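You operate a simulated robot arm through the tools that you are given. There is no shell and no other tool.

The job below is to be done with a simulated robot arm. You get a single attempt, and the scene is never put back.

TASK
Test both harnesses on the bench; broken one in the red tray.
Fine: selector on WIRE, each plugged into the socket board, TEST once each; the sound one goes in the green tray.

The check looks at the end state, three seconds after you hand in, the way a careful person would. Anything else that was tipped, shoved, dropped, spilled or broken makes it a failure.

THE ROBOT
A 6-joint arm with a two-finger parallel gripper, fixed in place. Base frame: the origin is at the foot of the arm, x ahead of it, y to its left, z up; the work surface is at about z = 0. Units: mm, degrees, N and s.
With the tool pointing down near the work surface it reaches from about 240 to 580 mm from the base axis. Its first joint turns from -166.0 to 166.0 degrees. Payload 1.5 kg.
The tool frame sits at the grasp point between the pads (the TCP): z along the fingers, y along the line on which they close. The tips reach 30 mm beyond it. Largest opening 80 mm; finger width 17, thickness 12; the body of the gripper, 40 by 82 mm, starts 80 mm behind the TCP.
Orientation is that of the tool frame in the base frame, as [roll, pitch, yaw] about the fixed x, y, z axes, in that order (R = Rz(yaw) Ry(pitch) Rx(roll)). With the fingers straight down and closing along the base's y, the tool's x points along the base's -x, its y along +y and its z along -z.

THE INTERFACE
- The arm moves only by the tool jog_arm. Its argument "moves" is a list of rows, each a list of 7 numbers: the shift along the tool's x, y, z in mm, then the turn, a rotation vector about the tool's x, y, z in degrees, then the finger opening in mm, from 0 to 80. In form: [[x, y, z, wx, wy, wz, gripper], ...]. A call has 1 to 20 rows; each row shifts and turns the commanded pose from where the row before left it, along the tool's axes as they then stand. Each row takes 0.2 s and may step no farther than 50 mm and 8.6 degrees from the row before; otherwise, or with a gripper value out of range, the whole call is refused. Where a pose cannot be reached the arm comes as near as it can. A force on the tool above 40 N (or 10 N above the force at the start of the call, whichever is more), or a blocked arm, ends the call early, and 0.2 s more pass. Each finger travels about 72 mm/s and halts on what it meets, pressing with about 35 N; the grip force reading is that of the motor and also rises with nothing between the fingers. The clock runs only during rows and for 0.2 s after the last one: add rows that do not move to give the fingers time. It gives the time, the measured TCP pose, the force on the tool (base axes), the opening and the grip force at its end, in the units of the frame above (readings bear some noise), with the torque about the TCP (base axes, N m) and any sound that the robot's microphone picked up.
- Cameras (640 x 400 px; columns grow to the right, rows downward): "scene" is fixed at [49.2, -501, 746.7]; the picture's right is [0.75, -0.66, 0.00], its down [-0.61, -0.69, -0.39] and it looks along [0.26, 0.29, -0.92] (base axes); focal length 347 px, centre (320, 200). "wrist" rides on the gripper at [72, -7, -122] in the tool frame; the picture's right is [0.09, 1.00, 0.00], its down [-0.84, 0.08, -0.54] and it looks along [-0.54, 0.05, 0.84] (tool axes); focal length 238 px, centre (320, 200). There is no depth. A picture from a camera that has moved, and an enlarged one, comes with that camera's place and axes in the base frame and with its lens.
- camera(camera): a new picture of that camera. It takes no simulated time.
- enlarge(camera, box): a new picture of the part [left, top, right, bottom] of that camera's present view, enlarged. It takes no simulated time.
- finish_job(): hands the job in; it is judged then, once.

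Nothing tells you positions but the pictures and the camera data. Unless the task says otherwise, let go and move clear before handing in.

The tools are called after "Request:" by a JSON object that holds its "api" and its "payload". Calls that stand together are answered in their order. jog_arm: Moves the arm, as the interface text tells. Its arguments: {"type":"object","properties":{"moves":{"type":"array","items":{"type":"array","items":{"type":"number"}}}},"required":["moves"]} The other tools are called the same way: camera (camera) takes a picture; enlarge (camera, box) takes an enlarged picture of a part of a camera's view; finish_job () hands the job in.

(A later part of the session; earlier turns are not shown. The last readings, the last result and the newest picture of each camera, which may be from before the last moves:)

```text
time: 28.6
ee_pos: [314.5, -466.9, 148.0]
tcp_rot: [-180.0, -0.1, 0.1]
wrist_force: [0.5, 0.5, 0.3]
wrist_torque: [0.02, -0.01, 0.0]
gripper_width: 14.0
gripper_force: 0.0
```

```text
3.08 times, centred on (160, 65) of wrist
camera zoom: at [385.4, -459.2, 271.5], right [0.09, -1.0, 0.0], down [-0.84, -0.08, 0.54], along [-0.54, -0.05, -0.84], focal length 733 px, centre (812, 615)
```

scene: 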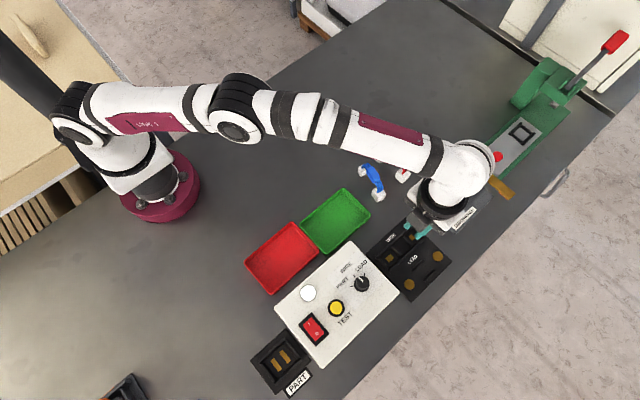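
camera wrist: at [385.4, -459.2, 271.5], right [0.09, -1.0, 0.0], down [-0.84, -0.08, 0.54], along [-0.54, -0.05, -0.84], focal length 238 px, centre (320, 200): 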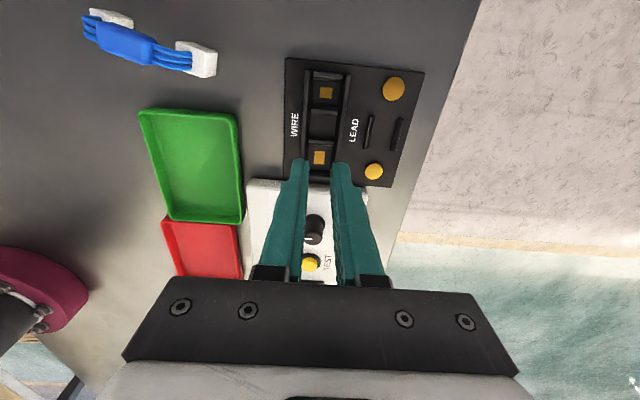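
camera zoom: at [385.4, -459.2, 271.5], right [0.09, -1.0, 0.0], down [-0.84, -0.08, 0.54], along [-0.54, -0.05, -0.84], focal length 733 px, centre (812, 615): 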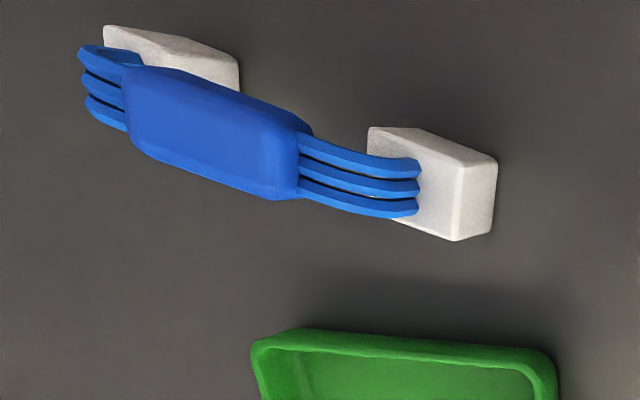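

Blue landed upright near its old spot, turned about 12°, and looks intact. The grip was probably too near the fingertips, so I'll re-approach, grip deeper and carry it low and slow.

Request:
{"api": "jog_arm", "payload": {"moves": [[15.1, -38.5, 0, 0, 0, 0, 50], [15.1, -38.5, 0, 0, 0, 0, 50], [15.1, -38.5, 0, 0, 0, 0, 50], [15.2, -38.4, 0, 0, 0, 0, 50], [0, 0, 0, 0, 0, -7.8, 50], [0, 0, 0, 0, 0, -7.8, 50], [0, 0, 0, 0, 0, -7.8, 50], [0, 0, 0, 0, 0, -7.8, 50], [0, 0, 0, 0, 0, -7.8, 50], [0, 0, 0, 0, 0, -7.8, 50], [0, 0, 0, 0, 0, -7.8, 50], [0, 0, 0, 0, 0, -7.8, 50], [0, 0, 0, 0, 0, -7.8, 50], [0, 0, 0, 0, 0, -7.8, 50], [0, 0, 0, 0, 0, 0, 50]]}}

Request:
{"api": "camera", "payload": {"camera": "wrist"}}

Request:
{"api": "enlarge", "payload": {"camera": "wrist", "box": [220, 40, 420, 200]}}

Request:
{"api": "enlarge", "payload": {"camera": "scene", "box": [330, 120, 450, 220]}}

```text
time: 31.8
ee_pos: [376.4, -313.1, 149.7]
tcp_rot: [180.0, 0.1, 78.1]
wrist_force: [-0.6, 0.0, 0.7]
wrist_torque: [-0.02, -0.01, -0.01]
gripper_width: 50.0
gripper_force: 0.0
```

```text
taken
camera wrist: at [382.5, -240.1, 272.1], right [0.99, -0.11, 0.0], down [-0.09, -0.83, 0.54], along [-0.06, -0.54, -0.84], focal length 238 px, centre (320, 200)
```

wrist: 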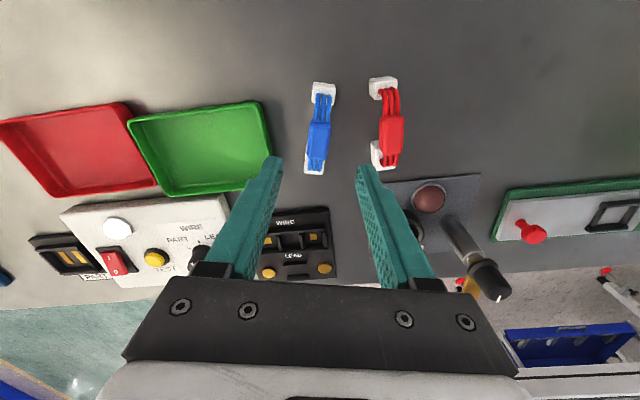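

```text
2.50 times, centred on (320, 120) of wrist
camera zoom: at [382.5, -240.1, 272.1], right [0.99, -0.11, 0.0], down [-0.09, -0.83, 0.54], along [-0.06, -0.54, -0.84], focal length 596 px, centre (320, 400)
```

zoom: 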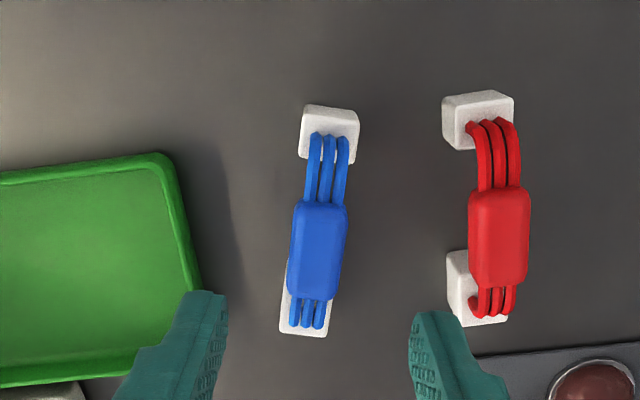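

```text
4.00 times, centred on (390, 170) of scene
camera zoom: at [49.2, -501.0, 746.7], right [0.75, -0.66, 0.0], down [-0.61, -0.69, -0.39], along [0.26, 0.29, -0.92], focal length 1386 px, centre (40, 320)
```

zoom: 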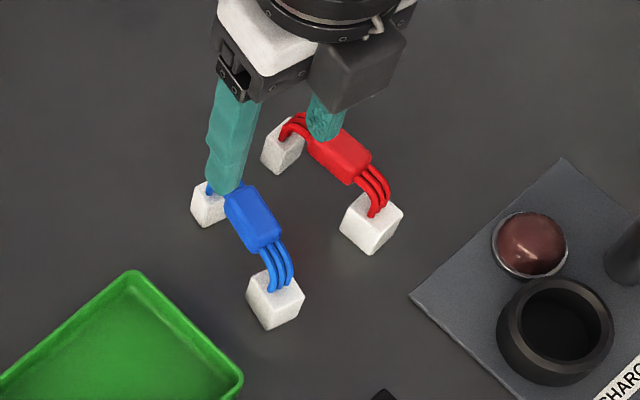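

Blue is again centred under the TCP. I'll descend deeper this time (TCP z about 50, tips z about 20), trimming the yaw 2°.

Request:
{"api": "jog_arm", "payload": {"moves": [[0, 0, 25, 0, 0, 2, 50], [0, 0, 25, 0, 0, 0, 50], [0, 0, 25, 0, 0, 0, 50], [0, 0, 14, 0, 0, 0, 50], [0, 0, 11, 0, 0, 0, 50], [0, 0, 0, 0, 0, 0, 50]]}}

Request:
{"api": "enlarge", "payload": {"camera": "wrist", "box": [200, 60, 440, 260]}}

Request:
{"api": "enlarge", "payload": {"camera": "scene", "box": [330, 120, 430, 210]}}

```text
time: 33.2
ee_pos: [375.3, -313.0, 49.1]
tcp_rot: [180.0, 0.0, 76.1]
wrist_force: [0.2, -0.6, 0.8]
wrist_torque: [0.02, -0.01, 0.01]
gripper_width: 49.9
gripper_force: 0.0
```

```text
2.00 times, centred on (320, 160) of wrist
camera zoom: at [384.7, -240.7, 171.9], right [0.99, -0.15, 0.0], down [-0.13, -0.83, 0.54], along [-0.08, -0.54, -0.84], focal length 477 px, centre (320, 280)
```

zoom: 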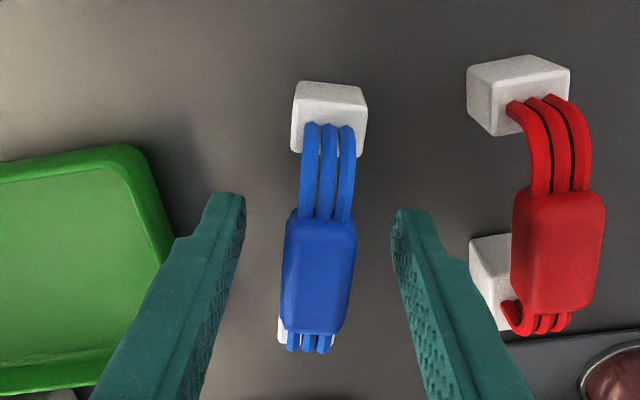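

```text
4.44 times, centred on (380, 165) of scene
camera zoom: at [49.2, -501.0, 746.7], right [0.75, -0.66, 0.0], down [-0.61, -0.69, -0.39], along [0.26, 0.29, -0.92], focal length 1540 px, centre (53, 356)
```

zoom: 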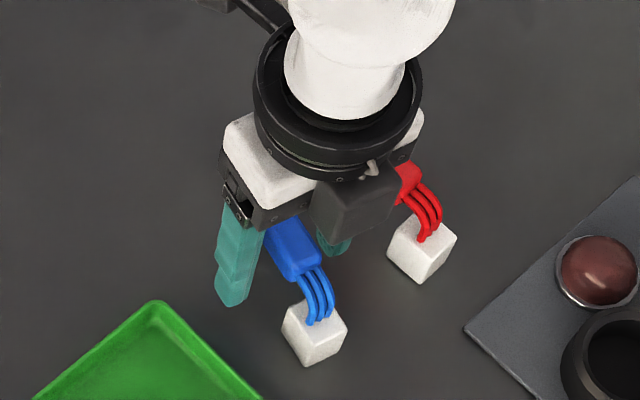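

Request:
{"api": "jog_arm", "payload": {"moves": [[0, 0, 0, 0, 0, 0, 35], [0, 0, 0, 0, 0, 0, 24], [0, 0, 0, 0, 0, 0, 5], [0, 0, 0, 0, 0, 0, 5], [0, 0, 0, 0, 0, 0, 5], [0, 0, 0, 0, 0, 0, 5]]}}

Request:
{"api": "enlarge", "payload": {"camera": "wrist", "box": [200, 60, 440, 260]}}

```text
time: 34.6
ee_pos: [375.8, -313.3, 49.0]
tcp_rot: [180.0, 0.0, 76.1]
wrist_force: [-0.4, -0.4, -0.8]
wrist_torque: [0.01, -0.02, 0.01]
gripper_width: 19.3
gripper_force: 33.4
```

```text
2.00 times, centred on (320, 160) of wrist
camera zoom: at [384.7, -240.7, 172.0], right [0.99, -0.15, 0.0], down [-0.13, -0.83, 0.54], along [-0.08, -0.54, -0.84], focal length 477 px, centre (320, 280)
```

zoom: 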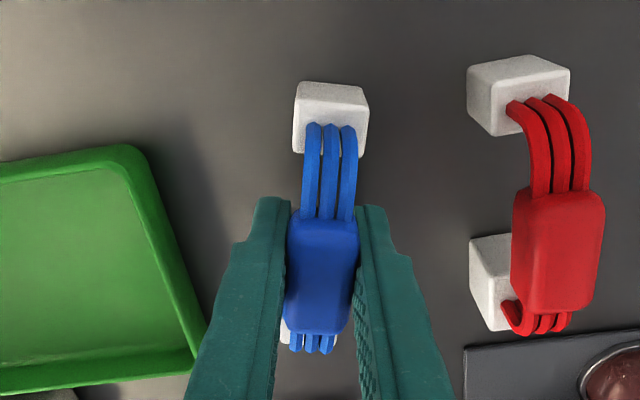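

Grip is solid and the body is centred in the pads. I'll lift only 30 mm and start turning slowly, checking the grip.

Request:
{"api": "jog_arm", "payload": {"moves": [[0, 0, -10, 0, 0, 0, 5], [0, 0, -10, 0, 0, 0, 5], [0, 0, -10, 0, 0, 0, 5], [0, 0, 0, 0, 0, 0, 5], [0, 0, 0, 0, 0, 2, 5], [0, 0, 0, 0, 0, 2, 5], [0, 0, 0, 0, 0, 2, 5], [0, 0, 0, 0, 0, 2, 5], [0, 0, 0, 0, 0, 0, 5]]}}

Request:
{"api": "enlarge", "payload": {"camera": "wrist", "box": [200, 60, 440, 260]}}

```text
time: 36.6
ee_pos: [375.1, -313.1, 79.2]
tcp_rot: [180.0, 0.1, 68.2]
wrist_force: [-0.1, -0.1, 0.5]
wrist_torque: [-0.02, -0.01, 0.01]
gripper_width: 19.3
gripper_force: 33.4
```

```text
2.00 times, centred on (320, 160) of wrist
camera zoom: at [394.8, -242.6, 202.3], right [0.96, -0.29, 0.0], down [-0.24, -0.81, 0.54], along [-0.15, -0.52, -0.84], focal length 477 px, centre (320, 280)
```

zoom: 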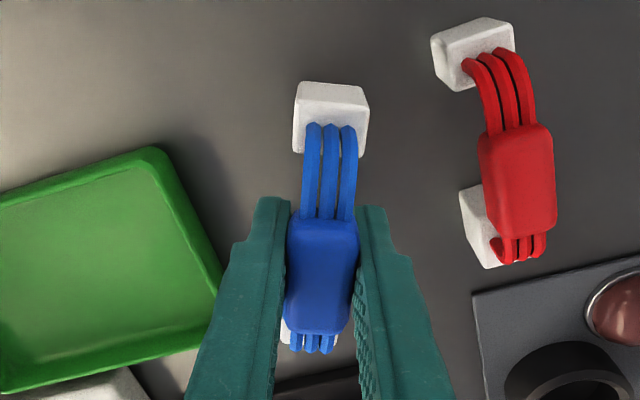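

The harness is held rigidly this time. I'll continue rotating gently.

Request:
{"api": "jog_arm", "payload": {"moves": [[0, 0, 0, 0, 0, 4, 5], [0, 0, 0, 0, 0, 4, 5], [0, 0, 0, 0, 0, 4, 5], [0, 0, 0, 0, 0, 4, 5], [0, 0, 0, 0, 0, 4, 5], [0, 0, 0, 0, 0, 4, 5], [0, 0, 0, 0, 0, 4, 5], [0, 0, 0, 0, 0, 4, 5], [0, 0, 0, 0, 0, 4, 5], [0, 0, 0, 0, 0, 0, 5]]}}

Request:
{"api": "enlarge", "payload": {"camera": "wrist", "box": [200, 60, 440, 260]}}

```text
time: 38.8
ee_pos: [375.0, -312.2, 79.3]
tcp_rot: [180.0, 0.0, 32.2]
wrist_force: [-0.4, 0.3, 0.0]
wrist_torque: [0.02, -0.03, 0.0]
gripper_width: 19.1
gripper_force: 33.8
```

```text
2.00 times, centred on (320, 160) of wrist
camera zoom: at [431.4, -267.9, 202.1], right [0.61, -0.79, 0.0], down [-0.67, -0.51, 0.54], along [-0.43, -0.33, -0.84], focal length 477 px, centre (320, 280)
```

zoom: 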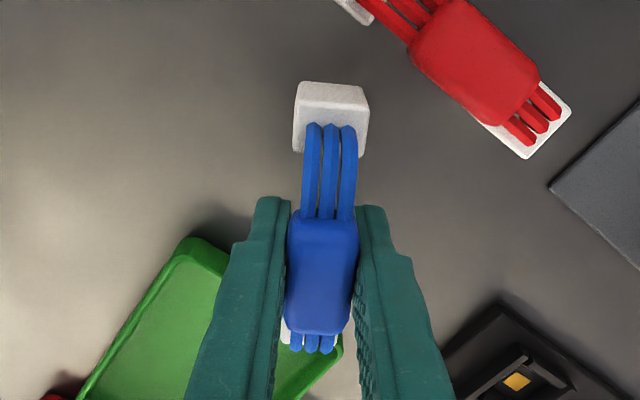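

Request:
{"api": "jog_arm", "payload": {"moves": [[0, 0, -5, 0, 0, 4, 5], [0, 0, -5, 0, 0, 4, 5], [0, 0, -5, 0, 0, 4, 5], [0, 0, 0, 0, 0, 4, 5], [0, 0, 0, 0, 0, 4, 5], [0, 0, 0, 0, 0, 4, 5], [0, 0, 0, 0, 0, 4, 5], [0, 0, 0, 0, 0, 4.2, 5], [-7.6, 19.4, 0, 0, 0, 0, 5], [-7.6, 19.4, 0, 0, 0, 0, 5], [-7.6, 19.4, 0, 0, 0, 0, 5], [-7.6, 19.4, 0, 0, 0, 0, 5], [-7.6, 19.4, 0, 0, 0, 0, 5], [-7.6, 19.4, 0, 0, 0, 0, 5], [-7.6, 19.4, 0, 0, 0, 0, 5], [-7.6, 19.4, 0, 0, 0, 0, 5], [0, 0, 0, 0, 0, 0, 5]]}}

Request:
{"api": "camera", "payload": {"camera": "wrist"}}

Request:
{"api": "enlarge", "payload": {"camera": "wrist", "box": [200, 60, 440, 260]}}

Request:
{"api": "enlarge", "payload": {"camera": "scene", "box": [350, 190, 470, 290]}}

```text
time: 42.4
ee_pos: [314.0, -467.2, 95.0]
tcp_rot: [180.0, 0.1, -0.1]
wrist_force: [0.7, 0.0, 0.1]
wrist_torque: [0.01, -0.01, -0.01]
gripper_width: 19.2
gripper_force: 32.8
```

```text
taken
camera wrist: at [384.9, -460.7, 217.8], right [0.09, -1.0, 0.0], down [-0.84, -0.08, 0.54], along [-0.54, -0.05, -0.84], focal length 238 px, centre (320, 200)
```

wrist: 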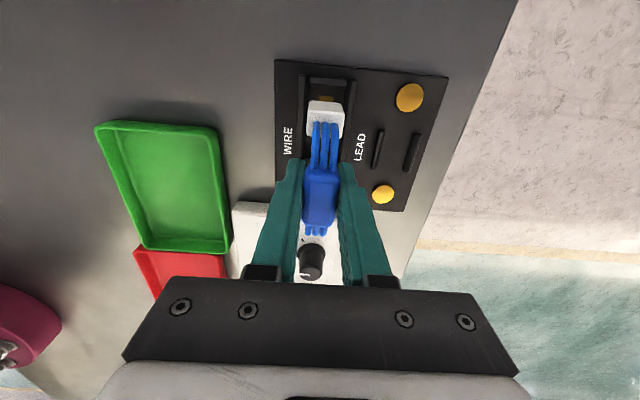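

```text
2.00 times, centred on (320, 160) of wrist
camera zoom: at [384.9, -460.7, 217.8], right [0.09, -1.0, 0.0], down [-0.84, -0.08, 0.54], along [-0.54, -0.05, -0.84], focal length 477 px, centre (320, 280)
```

zoom: 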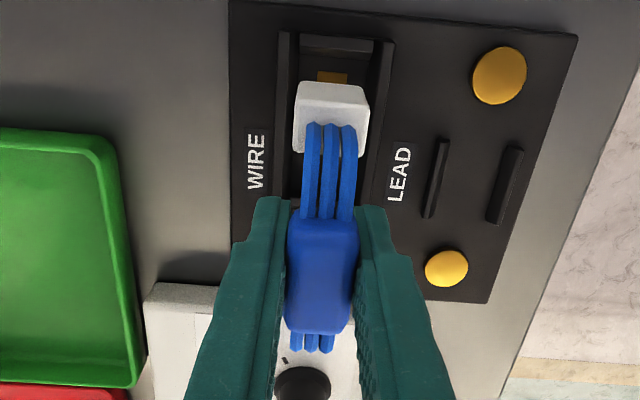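

```text
4.00 times, centred on (410, 240) of scene
camera zoom: at [49.2, -501.0, 746.7], right [0.75, -0.66, 0.0], down [-0.61, -0.69, -0.39], along [0.26, 0.29, -0.92], focal length 1386 px, centre (-40, 40)
```

zoom: 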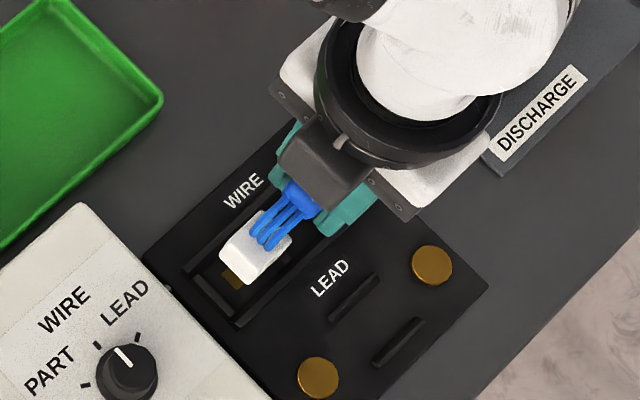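

Blue is held firmly over the socket. I'll shift about 1.2 mm toward -y, lower to just above the rails and check alignment.

Request:
{"api": "jog_arm", "payload": {"moves": [[0, 1.2, 0, 0, 0, 0, 5], [0, 0, 8, 0, 0, 0, 5], [0, 0, 8, 0, 0, 0, 5], [0, 0, 6, 0, 0, 0, 5], [0, 0, 0, 0, 0, 0, 5]]}}

Request:
{"api": "enlarge", "payload": {"camera": "wrist", "box": [200, 60, 440, 260]}}

Request:
{"api": "enlarge", "payload": {"camera": "scene", "box": [360, 210, 440, 280]}}

Request:
{"api": "enlarge", "payload": {"camera": "wrist", "box": [270, 60, 390, 140]}}

```text
time: 43.6
ee_pos: [313.8, -469.9, 72.1]
tcp_rot: [-179.9, 0.1, 0.1]
wrist_force: [0.0, 0.6, -0.1]
wrist_torque: [0.0, 0.03, -0.01]
gripper_width: 19.3
gripper_force: 33.4
```

```text
2.00 times, centred on (320, 160) of wrist
camera zoom: at [385.2, -461.4, 195.1], right [0.09, -1.0, 0.0], down [-0.84, -0.08, 0.54], along [-0.54, -0.05, -0.84], focal length 477 px, centre (320, 280)
```

zoom: 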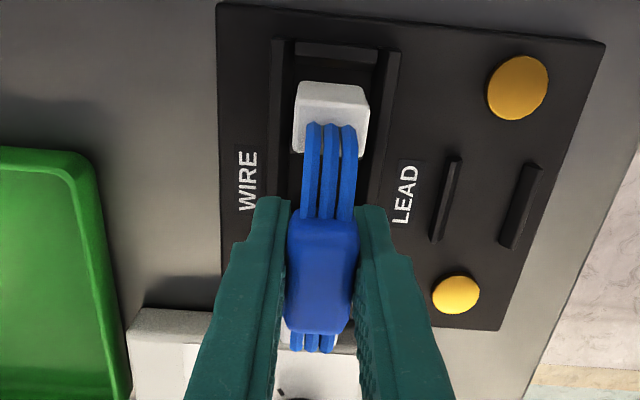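

```text
5.71 times, centred on (400, 245) of scene
camera zoom: at [49.2, -501.0, 746.7], right [0.75, -0.66, 0.0], down [-0.61, -0.69, -0.39], along [0.26, 0.29, -0.92], focal length 1980 px, centre (-137, -57)
```

zoom: 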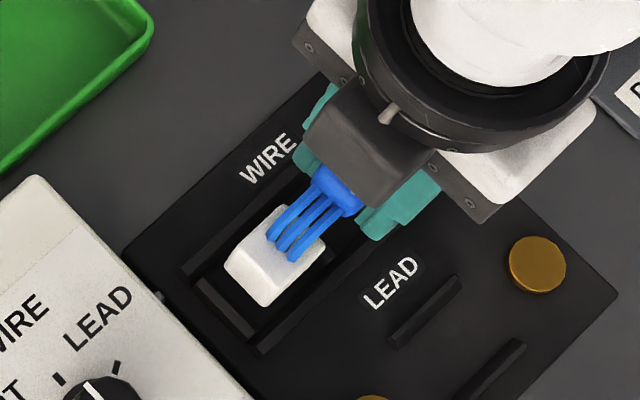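

```text
5.00 times, centred on (330, 100) of wrist
camera zoom: at [385.2, -461.4, 195.1], right [0.09, -1.0, 0.0], down [-0.84, -0.08, 0.54], along [-0.54, -0.05, -0.84], focal length 1192 px, centre (270, 700)
```

zoom: 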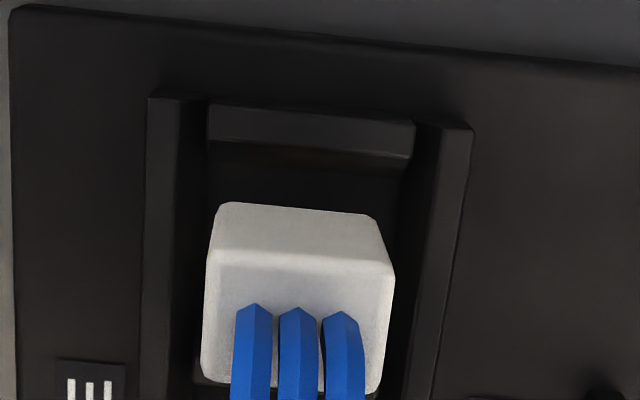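

Both connectors sit within about 1 mm of their bay centres. I'll lower slowly while watching the force.

Request:
{"api": "jog_arm", "payload": {"moves": [[0, 0.4, 3, 0, 0, 0, 5], [0, 0, 3, 0, 0, 0, 5], [0, 0, 3, 0, 0, 0, 5], [0, 0, 2, 0, 0, 0, 5], [0, 0, 0, 0, 0, 0, 5]]}}

Request:
{"api": "enlarge", "payload": {"camera": "wrist", "box": [240, 50, 400, 170]}}

Request:
{"api": "enlarge", "payload": {"camera": "scene", "box": [360, 210, 440, 280]}}

```text
time: 44.8
ee_pos: [314.4, -469.5, 61.0]
tcp_rot: [179.9, 0.1, -0.2]
wrist_force: [0.5, 0.7, -0.9]
wrist_torque: [-0.01, 0.0, -0.03]
gripper_width: 19.4
gripper_force: 32.8
```

```text
3.33 times, centred on (320, 110) of wrist
camera zoom: at [385.1, -462.1, 184.3], right [0.09, -1.0, 0.0], down [-0.84, -0.08, 0.54], along [-0.54, -0.05, -0.84], focal length 794 px, centre (320, 500)
```

zoom: 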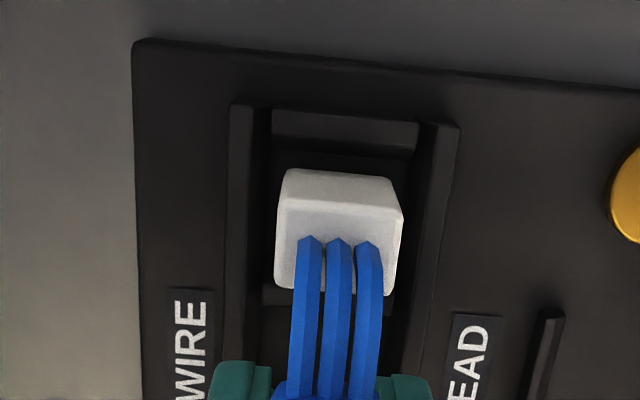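

```text
5.71 times, centred on (400, 245) of scene
camera zoom: at [49.2, -501.0, 746.7], right [0.75, -0.66, 0.0], down [-0.61, -0.69, -0.39], along [0.26, 0.29, -0.92], focal length 1980 px, centre (-137, -57)
```

zoom: 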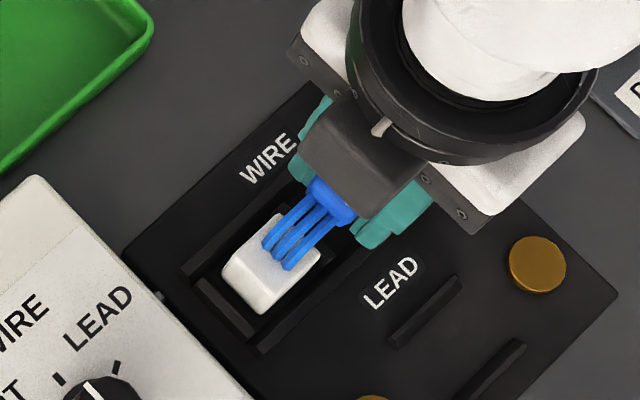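

Request:
{"api": "jog_arm", "payload": {"moves": [[0, 0, 2, 0, 0, 0, 5], [0, 0, 2, 0, 0, 0, 5], [0, 0, 0, 0, 0, 0, 5]]}}

```text
time: 45.6
ee_pos: [314.7, -469.6, 58.3]
tcp_rot: [179.8, -0.1, -0.1]
wrist_force: [-4.2, 4.2, 26.6]
wrist_torque: [0.06, 0.22, -0.06]
gripper_width: 19.2
gripper_force: 33.5
```

Request:
{"api": "enlarge", "payload": {"camera": "wrist", "box": [240, 50, 400, 170]}}

Request:
{"api": "enlarge", "payload": {"camera": "scene", "box": [360, 210, 440, 280]}}

Request:
{"api": "enlarge", "payload": {"camera": "wrist", "box": [280, 60, 360, 120]}}

```text
3.33 times, centred on (320, 110) of wrist
camera zoom: at [385.3, -462.4, 181.9], right [0.09, -1.0, 0.0], down [-0.84, -0.07, 0.54], along [-0.54, -0.05, -0.84], focal length 794 px, centre (320, 500)
```

zoom: 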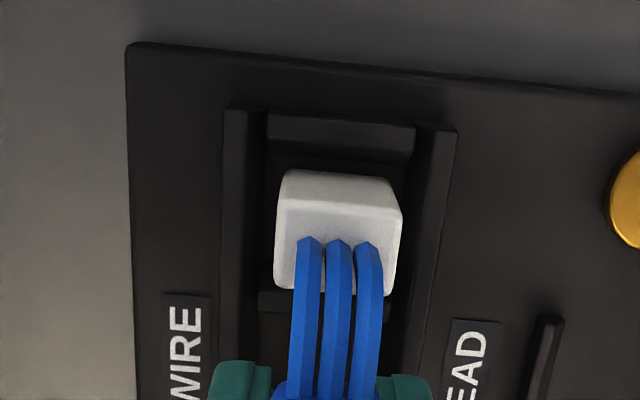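

```text
5.71 times, centred on (400, 245) of scene
camera zoom: at [49.2, -501.0, 746.7], right [0.75, -0.66, 0.0], down [-0.61, -0.69, -0.39], along [0.26, 0.29, -0.92], focal length 1980 px, centre (-137, -57)
```

zoom: 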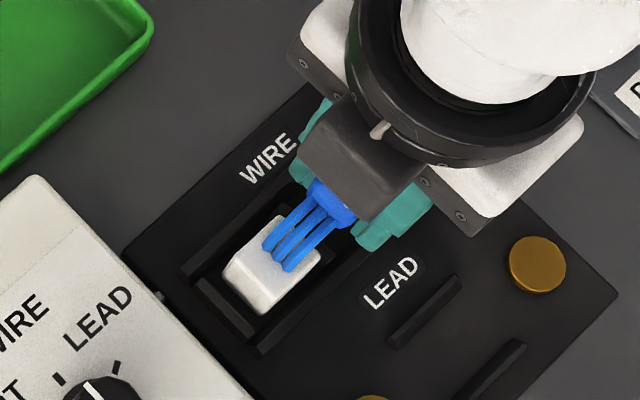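

```text
6.67 times, centred on (320, 90) of wrist
camera zoom: at [385.3, -462.4, 181.9], right [0.09, -1.0, 0.0], down [-0.84, -0.07, 0.54], along [-0.54, -0.05, -0.84], focal length 1589 px, centre (320, 933)
```

zoom: 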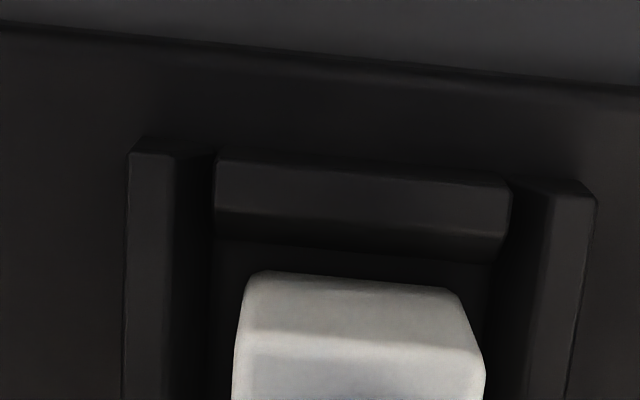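

Contact is at TCP z about 58.5, so the connector bottoms are near z 9, which fits the board floor. I'll relieve the press slightly, open the fingers and check that it is seated.

Request:
{"api": "jog_arm", "payload": {"moves": [[0, 0, -1, 0, 0, 0, 5], [0, 0, 0, 0, 0, 0, 24], [0, 0, 0, 0, 0, 0, 36], [0, 0, 0, 0, 0, 0, 44], [0, 0, 0, 0, 0, 0, 44]]}}

Request:
{"api": "enlarge", "payload": {"camera": "wrist", "box": [220, 40, 420, 220]}}

```text
time: 46.8
ee_pos: [314.8, -469.8, 57.4]
tcp_rot: [-179.9, 0.0, -0.1]
wrist_force: [-1.1, -0.2, 0.4]
wrist_torque: [-0.01, -0.01, -0.01]
gripper_width: 44.2
gripper_force: 0.1
```

```text
2.22 times, centred on (320, 130) of wrist
camera zoom: at [385.1, -461.7, 181.0], right [0.09, -1.0, 0.0], down [-0.84, -0.08, 0.54], along [-0.54, -0.05, -0.84], focal length 530 px, centre (320, 356)
```

zoom: 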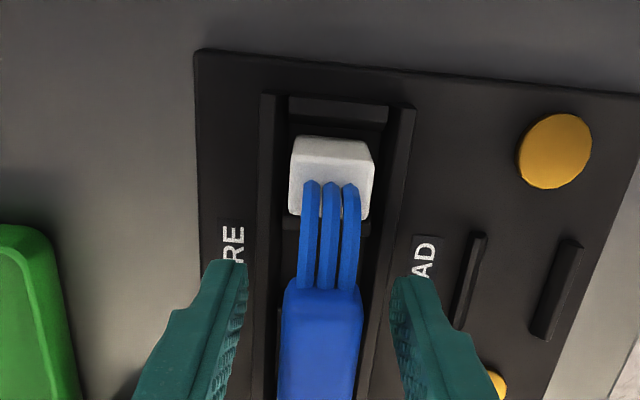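

Released. I'll rise straight up and inspect the seated harness.

Request:
{"api": "jog_arm", "payload": {"moves": [[0, 0, -15, 0, 0, 0, 44], [0, 0, -25, 0, 0, 0, 44], [0, 0, -30, 0, 0, 0, 44], [0, 0, -30, 0, 0, 0, 44], [0, 0, 0, 0, 0, 0, 44]]}}

Request:
{"api": "enlarge", "payload": {"camera": "wrist", "box": [240, 20, 400, 180]}}

Request:
{"api": "camera", "payload": {"camera": "scene"}}

Request:
{"api": "enlarge", "payload": {"camera": "scene", "box": [360, 200, 450, 280]}}

```text
time: 48.0
ee_pos: [314.6, -468.7, 157.9]
tcp_rot: [-180.0, 0.0, -0.2]
wrist_force: [-0.4, -0.2, -1.0]
wrist_torque: [0.01, 0.05, 0.01]
gripper_width: 43.9
gripper_force: 0.1
```

```text
2.50 times, centred on (320, 100) of wrist
camera zoom: at [385.6, -461.8, 280.8], right [0.09, -1.0, 0.0], down [-0.84, -0.08, 0.54], along [-0.54, -0.05, -0.84], focal length 596 px, centre (320, 450)
```

zoom: 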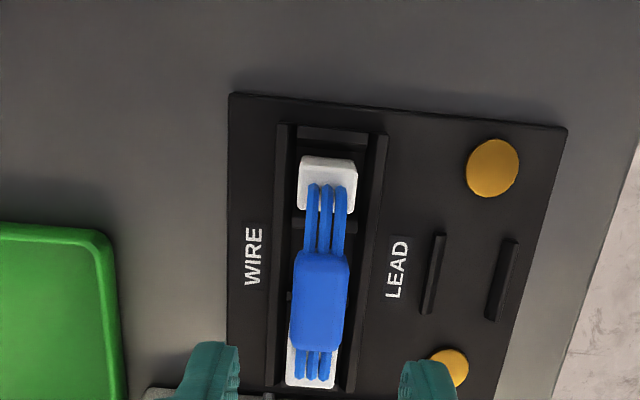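

```text
taken
```

scene: 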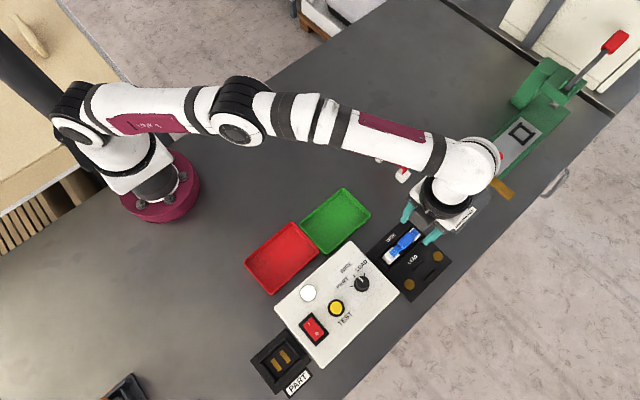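

```text
5.00 times, centred on (405, 240) of scene
camera zoom: at [49.2, -501.0, 746.7], right [0.75, -0.66, 0.0], down [-0.61, -0.69, -0.39], along [0.26, 0.29, -0.92], focal length 1733 px, centre (-105, 0)
```

zoom: 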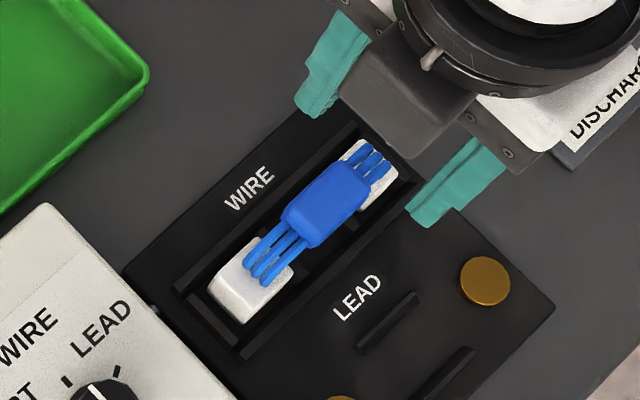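

Blue is seated in both bays. Now I'll close the fingers and move over the TEST button at about (118, -469).

Request:
{"api": "jog_arm", "payload": {"moves": [[-39.3, 0, 0, 0, 0, 0, 20], [-39.3, 0, 0, 0, 0, 0, 0], [-39.3, 0, 0, 0, 0, 0, 0], [-39.3, 0, 0, 0, 0, 0, 0], [-39.4, 0.3, 0, 0, 0, 0, 0], [0, 0, 30, 0, 0, 0, 0], [0, 0, 30, 0, 0, 0, 0], [0, 0, 20, 0, 0, 0, 0], [0, 0, 0, 0, 0, 0, 0]]}}

Request:
{"api": "camera", "payload": {"camera": "wrist"}}

Request:
{"api": "enlarge", "payload": {"camera": "wrist", "box": [240, 60, 400, 200]}}

Request:
{"api": "enlarge", "payload": {"camera": "scene", "box": [270, 250, 390, 350]}}

```text
time: 50.0
ee_pos: [118.3, -470.7, 77.3]
tcp_rot: [180.0, -0.1, 0.0]
wrist_force: [0.2, 0.1, 0.1]
wrist_torque: [-0.02, -0.02, 0.02]
gripper_width: 0.1
gripper_force: 21.3
```

```text
taken
camera wrist: at [188.5, -462.3, 200.8], right [0.09, -1.0, 0.0], down [-0.84, -0.08, 0.54], along [-0.54, -0.05, -0.84], focal length 238 px, centre (320, 200)
```

wrist: 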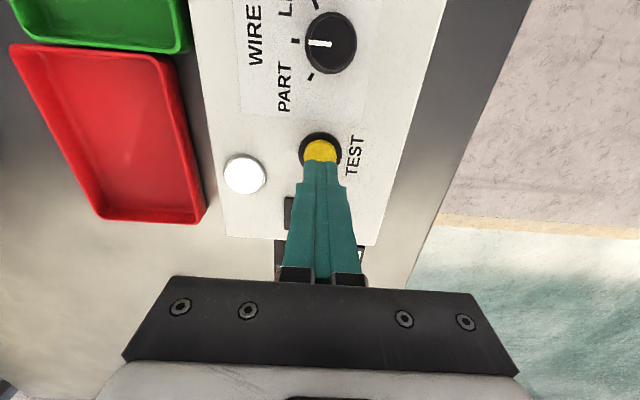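

```text
2.86 times, centred on (320, 130) of wrist
camera zoom: at [188.5, -462.3, 200.8], right [0.09, -1.0, 0.0], down [-0.84, -0.08, 0.54], along [-0.54, -0.05, -0.84], focal length 681 px, centre (320, 400)
```

zoom: 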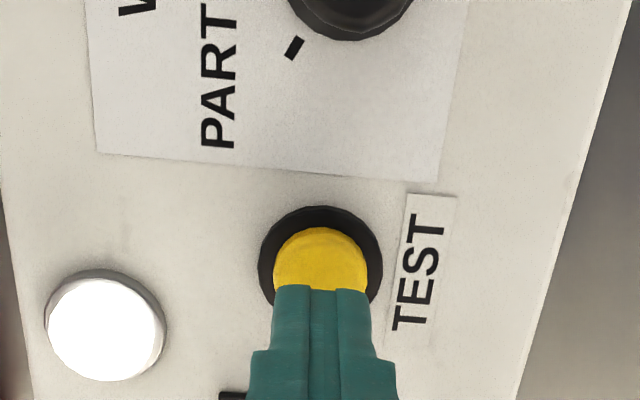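

```text
4.00 times, centred on (330, 300) of scene
camera zoom: at [49.2, -501.0, 746.7], right [0.75, -0.66, 0.0], down [-0.61, -0.69, -0.39], along [0.26, 0.29, -0.92], focal length 1386 px, centre (280, -200)
```

zoom: 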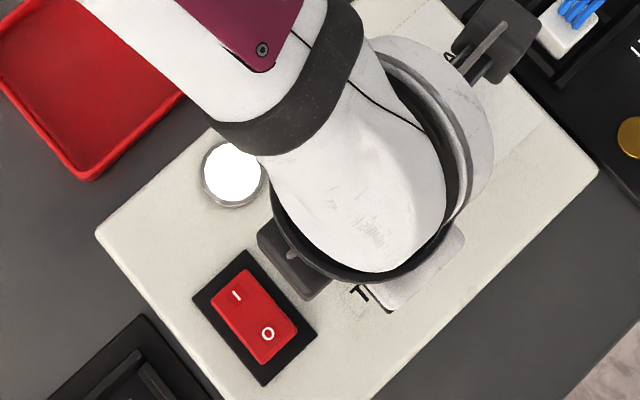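

The fingertip is aligned over TEST. I'll go down in small steps, watching for contact.

Request:
{"api": "jog_arm", "payload": {"moves": [[1, 0, 5, 0, 0, 0, 0], [0, 0, 5, 0, 0, 0, 0], [0, 0, 4, 0, 0, 0, 0], [0, 0, 0, 0, 0, 0, 0]]}}

Request:
{"api": "enlarge", "payload": {"camera": "wrist", "box": [240, 80, 400, 200]}}

```text
time: 51.0
ee_pos: [119.7, -469.2, 62.3]
tcp_rot: [179.9, 0.0, 0.0]
wrist_force: [0.1, 1.0, 0.5]
wrist_torque: [0.03, 0.01, 0.0]
gripper_width: 0.0
gripper_force: 20.8
```

```text
3.33 times, centred on (320, 140) of wrist
camera zoom: at [189.8, -462.0, 186.9], right [0.09, -1.0, 0.0], down [-0.84, -0.08, 0.54], along [-0.54, -0.05, -0.84], focal length 794 px, centre (320, 400)
```

zoom: 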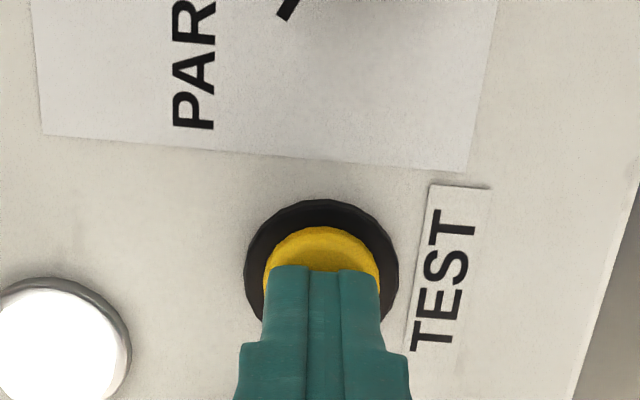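

Request:
{"api": "jog_arm", "payload": {"moves": [[1.5, 0, 2, 0, 0, 0, 0], [0, 0, 2, 0, 0, 0, 0], [0, 0, 0, 0, 0, 0, 0]]}}

Request:
{"api": "enlarge", "payload": {"camera": "wrist", "box": [200, 80, 400, 220]}}

```text
time: 51.8
ee_pos: [120.7, -470.3, 60.0]
tcp_rot: [-180.0, 0.0, -0.2]
wrist_force: [-0.9, 0.7, 3.4]
wrist_torque: [0.01, 0.0, -0.01]
gripper_width: 0.0
gripper_force: 21.5
heard: click
```

```text
2.86 times, centred on (300, 150) of wrist
camera zoom: at [191.1, -461.9, 183.2], right [0.09, -1.0, 0.0], down [-0.84, -0.08, 0.54], along [-0.54, -0.05, -0.84], focal length 681 px, centre (377, 343)
```

zoom: 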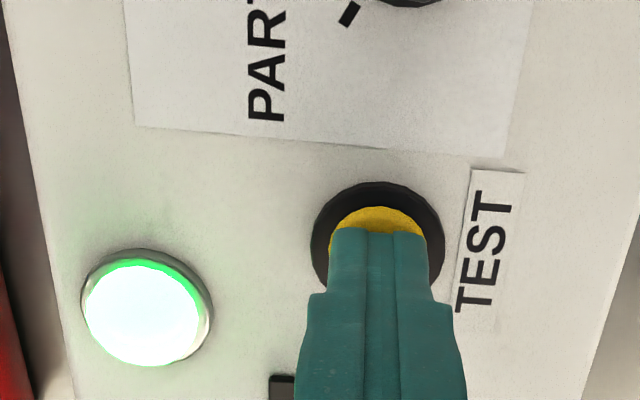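

TEST clicked and the lamp shows green, so blue looks sound. I'll confirm it in the scene view before releasing.

Request:
{"api": "enlarge", "payload": {"camera": "scene", "box": [270, 250, 390, 350]}}

Request:
{"api": "camera", "payload": {"camera": "wrist"}}

```text
4.00 times, centred on (330, 300) of scene
camera zoom: at [49.2, -501.0, 746.7], right [0.75, -0.66, 0.0], down [-0.61, -0.69, -0.39], along [0.26, 0.29, -0.92], focal length 1386 px, centre (280, -200)
```

zoom: 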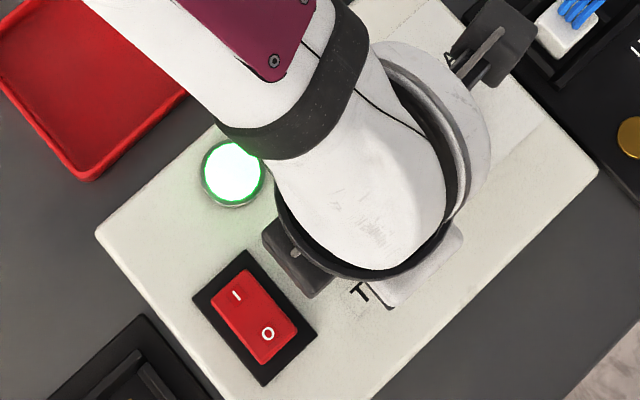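

```text
taken
camera wrist: at [191.1, -461.9, 183.2], right [0.09, -1.0, 0.0], down [-0.84, -0.08, 0.54], along [-0.54, -0.05, -0.84], focal length 238 px, centre (320, 200)
```

wrist: 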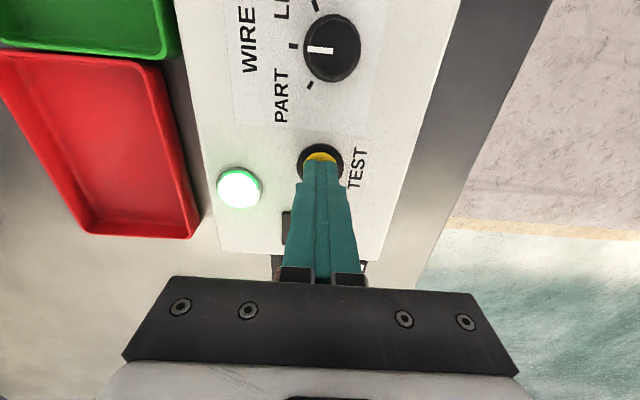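

Green is confirmed. I'll lift off the button and go back over the blue harness in the socket.

Request:
{"api": "jog_arm", "payload": {"moves": [[0, 0, -15, 0, 0, 0, 0], [0, 0, -40, 0, 0, 0, 0], [0, 0, -43, 0, 0, 0, 0], [0, 0, 0, 0, 0, 0, 0]]}}

Request:
{"api": "enlarge", "payload": {"camera": "scene", "box": [270, 250, 390, 350]}}

```text
time: 52.8
ee_pos: [119.6, -470.7, 156.9]
tcp_rot: [-180.0, 0.0, 0.0]
wrist_force: [0.9, 0.3, 0.1]
wrist_torque: [-0.01, 0.01, 0.03]
gripper_width: 0.0
gripper_force: 21.0
```

```text
4.00 times, centred on (330, 300) of scene
camera zoom: at [49.2, -501.0, 746.7], right [0.75, -0.66, 0.0], down [-0.61, -0.69, -0.39], along [0.26, 0.29, -0.92], focal length 1386 px, centre (280, -200)
```

zoom: 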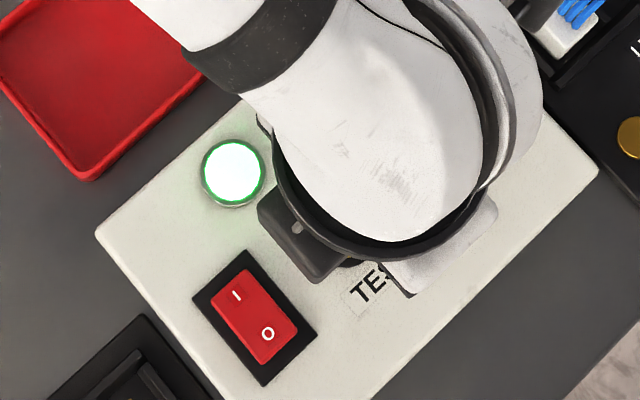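

Request:
{"api": "jog_arm", "payload": {"moves": [[38.8, 0, 0, 0, 0, 0, 0], [38.8, 0, 0, 0, 0, 0, 0], [38.8, 0, 0, 0, 0, 0, 20], [38.9, 0, 0, 0, 0, 0, 44], [38.9, -0.3, 0, 0, 0, 0, 44], [0, 0, 0, 0, 0, 0, 44]]}}

Request:
{"api": "enlarge", "payload": {"camera": "wrist", "box": [240, 20, 400, 180]}}

Request:
{"api": "enlarge", "payload": {"camera": "scene", "box": [270, 250, 390, 350]}}

```text
time: 54.2
ee_pos: [313.9, -469.5, 157.1]
tcp_rot: [-180.0, 0.1, -0.1]
wrist_force: [0.6, 0.4, -0.4]
wrist_torque: [-0.03, 0.01, 0.01]
gripper_width: 44.1
gripper_force: 0.0
```

```text
2.50 times, centred on (320, 100) of wrist
camera zoom: at [385.8, -461.6, 281.0], right [0.09, -1.0, 0.0], down [-0.84, -0.08, 0.54], along [-0.54, -0.05, -0.84], focal length 596 px, centre (320, 450)
```

zoom: 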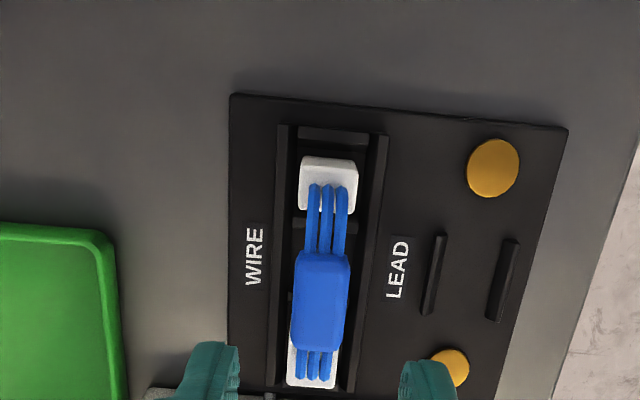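

```text
4.00 times, centred on (330, 300) of scene
camera zoom: at [49.2, -501.0, 746.7], right [0.75, -0.66, 0.0], down [-0.61, -0.69, -0.39], along [0.26, 0.29, -0.92], focal length 1386 px, centre (280, -200)
```

zoom: 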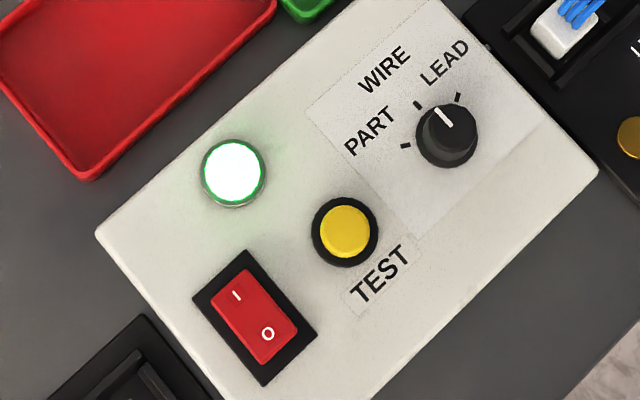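

The lamp stays green. I'll descend, grip blue deeply again and pull it out of the socket.

Request:
{"api": "jog_arm", "payload": {"moves": [[0, 0, 25, 0, 0, 0, 44], [0, 0, 25, 0, 0, 0, 44], [0, 0, 25, 0, 0, 0, 44], [0, 0, 15, 0, 0, 0, 44], [0, 0, 9, 0, 0, 0, 44], [0, 0, 0, 0, 0, 0, 44]]}}

Request:
{"api": "enlarge", "payload": {"camera": "wrist", "box": [200, 60, 440, 260]}}

```text
time: 55.6
ee_pos: [313.3, -469.7, 58.2]
tcp_rot: [-180.0, 0.0, -0.1]
wrist_force: [0.1, 0.0, -0.5]
wrist_torque: [-0.01, 0.0, -0.01]
gripper_width: 43.9
gripper_force: 0.0
```

```text
2.00 times, centred on (320, 160) of wrist
camera zoom: at [385.4, -462.1, 181.7], right [0.09, -1.0, 0.0], down [-0.84, -0.08, 0.54], along [-0.54, -0.05, -0.84], focal length 477 px, centre (320, 280)
```

zoom: 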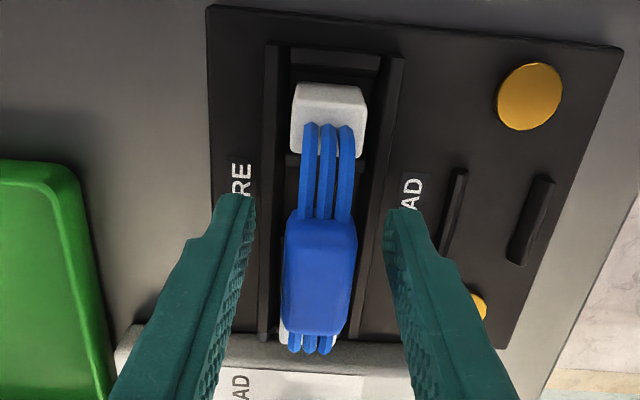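

Blue's body is centred between the fingers. I'll close, then lift slowly.

Request:
{"api": "jog_arm", "payload": {"moves": [[0, 0, 0, 0, 0, 0, 32], [0, 0, 0, 0, 0, 0, 24], [0, 0, 0, 0, 0, 0, 5], [0, 0, 0, 0, 0, 0, 5], [0, 0, 0, 0, 0, 0, 5], [0, 0, 0, 0, 0, 0, 5]]}}

Request:
{"api": "jog_arm", "payload": {"moves": [[0, 0, -8, 0, 0, 0, 5], [0, 0, -10, 0, 0, 0, 5], [0, 0, -12, 0, 0, 0, 5], [0, 0, -15, 0, 0, 0, 5], [0, 0, 0, 0, 0, 0, 5]]}}

Request:
{"api": "enlarge", "payload": {"camera": "wrist", "box": [200, 60, 440, 260]}}

```text
time: 57.0
ee_pos: [314.8, -470.0, 59.0]
tcp_rot: [-180.0, 0.1, -0.1]
wrist_force: [0.5, -0.1, 0.2]
wrist_torque: [-0.01, -0.02, 0.0]
gripper_width: 19.1
gripper_force: 32.9
```

```text
time: 58.2
ee_pos: [314.0, -468.6, 104.0]
tcp_rot: [-180.0, 0.0, 0.0]
wrist_force: [0.6, 0.7, -1.0]
wrist_torque: [-0.03, 0.0, 0.01]
gripper_width: 19.4
gripper_force: 33.3
```

```text
2.00 times, centred on (320, 160) of wrist
camera zoom: at [385.0, -461.8, 227.4], right [0.09, -1.0, 0.0], down [-0.84, -0.08, 0.54], along [-0.54, -0.05, -0.84], focal length 477 px, centre (320, 280)
```

zoom: 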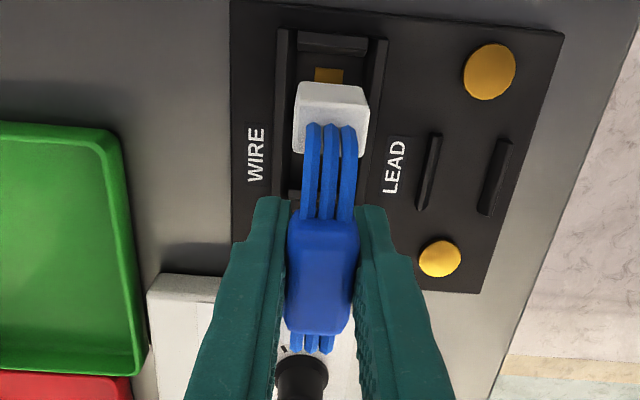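

Held firmly. I'll carry it to the centre of the green tray at about (244, -330).

Request:
{"api": "jog_arm", "payload": {"moves": [[-4, -17.3, 0, 0, 0, 0, 5], [-4, -17.3, 0, 0, 0, 0, 5], [-10, -17.3, 0, 0, 0, 0, 5], [-10, -17.3, 0, 0, 0, 0, 5], [-10, -17.3, 0, 0, 0, 0, 5], [-10, -17.3, 0, 0, 0, 0, 5], [-11, -17.3, 0, 0, 0, 0, 5], [-11, -17.3, 0, 0, 0, 0, 5], [0, 0, 0, 0, 0, 0, 5]]}}

Request:
{"api": "camera", "payload": {"camera": "wrist"}}

Request:
{"api": "enlarge", "payload": {"camera": "scene", "box": [270, 160, 410, 280]}}

```text
time: 60.2
ee_pos: [245.3, -331.2, 104.3]
tcp_rot: [179.9, 0.0, 0.0]
wrist_force: [-0.3, -0.2, 0.2]
wrist_torque: [-0.02, -0.02, -0.03]
gripper_width: 19.0
gripper_force: 33.4
```

```text
taken
camera wrist: at [315.8, -323.2, 227.4], right [0.09, -1.0, 0.0], down [-0.84, -0.08, 0.54], along [-0.54, -0.05, -0.84], focal length 238 px, centre (320, 200)
```

wrist: 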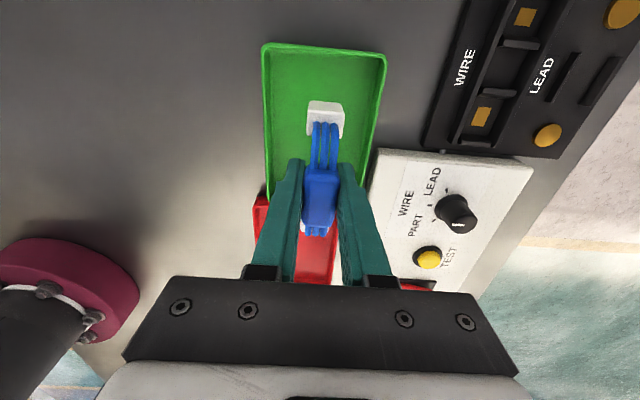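

```text
3.33 times, centred on (340, 220) of scene
camera zoom: at [49.2, -501.0, 746.7], right [0.75, -0.66, 0.0], down [-0.61, -0.69, -0.39], along [0.26, 0.29, -0.92], focal length 1155 px, centre (253, 133)
```

zoom: 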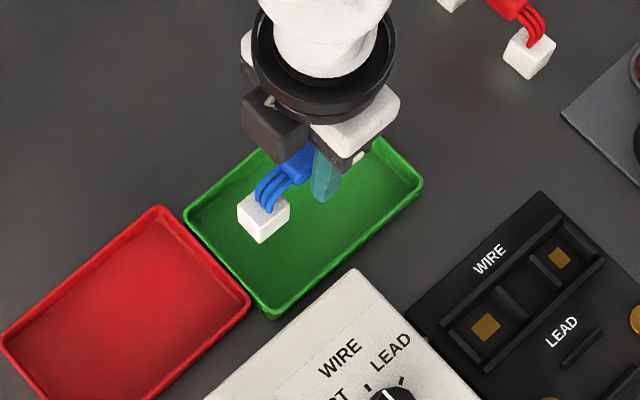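

Well centred over the green tray, so I'll lower gently.

Request:
{"api": "jog_arm", "payload": {"moves": [[0, 0, 12, 0, 0, 0, 5], [0, 0, 12, 0, 0, 0, 5], [0, 0, 12, 0, 0, 0, 5], [0, 0, 8, 0, 0, 0, 5], [0, 0, 2, 0, 0, 0, 5], [0, 0, 0, 0, 0, 0, 5]]}}

Request:
{"api": "jog_arm", "payload": {"moves": [[0, 0, 2, 0, 0, 0, 5], [0, 0, 1.5, 0, 0, 0, 5], [0, 0, 0, 0, 0, 0, 5]]}}

```text
time: 61.6
ee_pos: [244.5, -330.3, 58.1]
tcp_rot: [180.0, 0.0, -0.2]
wrist_force: [-0.6, 0.4, -0.1]
wrist_torque: [0.02, 0.01, -0.01]
gripper_width: 19.5
gripper_force: 33.2
```

```text
time: 62.4
ee_pos: [245.4, -331.6, 54.4]
tcp_rot: [-180.0, 0.0, -0.1]
wrist_force: [0.7, -0.5, -0.5]
wrist_torque: [0.02, 0.02, 0.0]
gripper_width: 19.1
gripper_force: 33.6
```

Request:
{"api": "jog_arm", "payload": {"moves": [[0, 0, 1.5, 0, 0, 0, 5], [0, 0, 0, 0, 0, 0, 5]]}}

```text
time: 63.0
ee_pos: [245.1, -331.3, 52.7]
tcp_rot: [-179.9, -0.1, -0.1]
wrist_force: [0.1, -0.1, -0.4]
wrist_torque: [-0.02, 0.0, 0.01]
gripper_width: 19.2
gripper_force: 33.2
```

Request:
{"api": "jog_arm", "payload": {"moves": [[0, 0, 1.2, 0, 0, 0, 5], [0, 0, 0, 0, 0, 0, 5]]}}

```text
time: 63.6
ee_pos: [244.7, -331.7, 52.6]
tcp_rot: [180.0, -0.1, -0.2]
wrist_force: [-6.1, 1.9, 20.4]
wrist_torque: [0.11, 0.25, -0.05]
gripper_width: 19.5
gripper_force: 33.6
```

Touchdown on the tray floor. I'll ease off slightly, open and rise.

Request:
{"api": "jog_arm", "payload": {"moves": [[0, 0, -0.8, 0, 0, 0, 5], [0, 0, 0, 0, 0, 0, 24], [0, 0, 0, 0, 0, 0, 34], [0, 0, 0, 0, 0, 0, 42], [0, 0, 0, 0, 0, 0, 42], [0, 0, -15, 0, 0, 0, 42], [0, 0, -25, 0, 0, 0, 42], [0, 0, -30, 0, 0, 0, 42], [0, 0, -30, 0, 0, 0, 42], [0, 0, 0, 0, 0, 0, 42]]}}

Request:
{"api": "camera", "payload": {"camera": "wrist"}}

Request:
{"api": "camera", "payload": {"camera": "scene"}}

```text
time: 65.8
ee_pos: [244.3, -332.3, 152.6]
tcp_rot: [180.0, 0.0, 0.0]
wrist_force: [0.7, 0.0, -0.2]
wrist_torque: [0.03, -0.01, 0.03]
gripper_width: 41.9
gripper_force: 0.1
```

```text
taken
camera wrist: at [315.9, -322.8, 276.4], right [0.09, -1.0, 0.0], down [-0.84, -0.08, 0.54], along [-0.54, -0.05, -0.84], focal length 238 px, centre (320, 200)
```

wrist: 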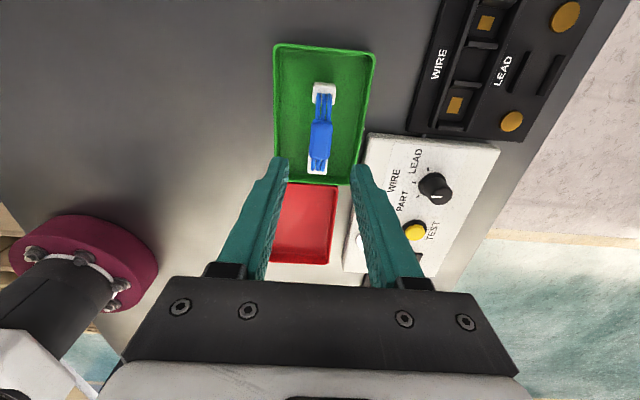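

```text
taken
```

scene: 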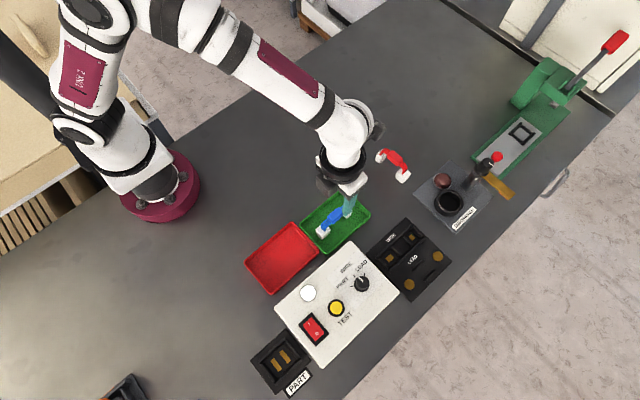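

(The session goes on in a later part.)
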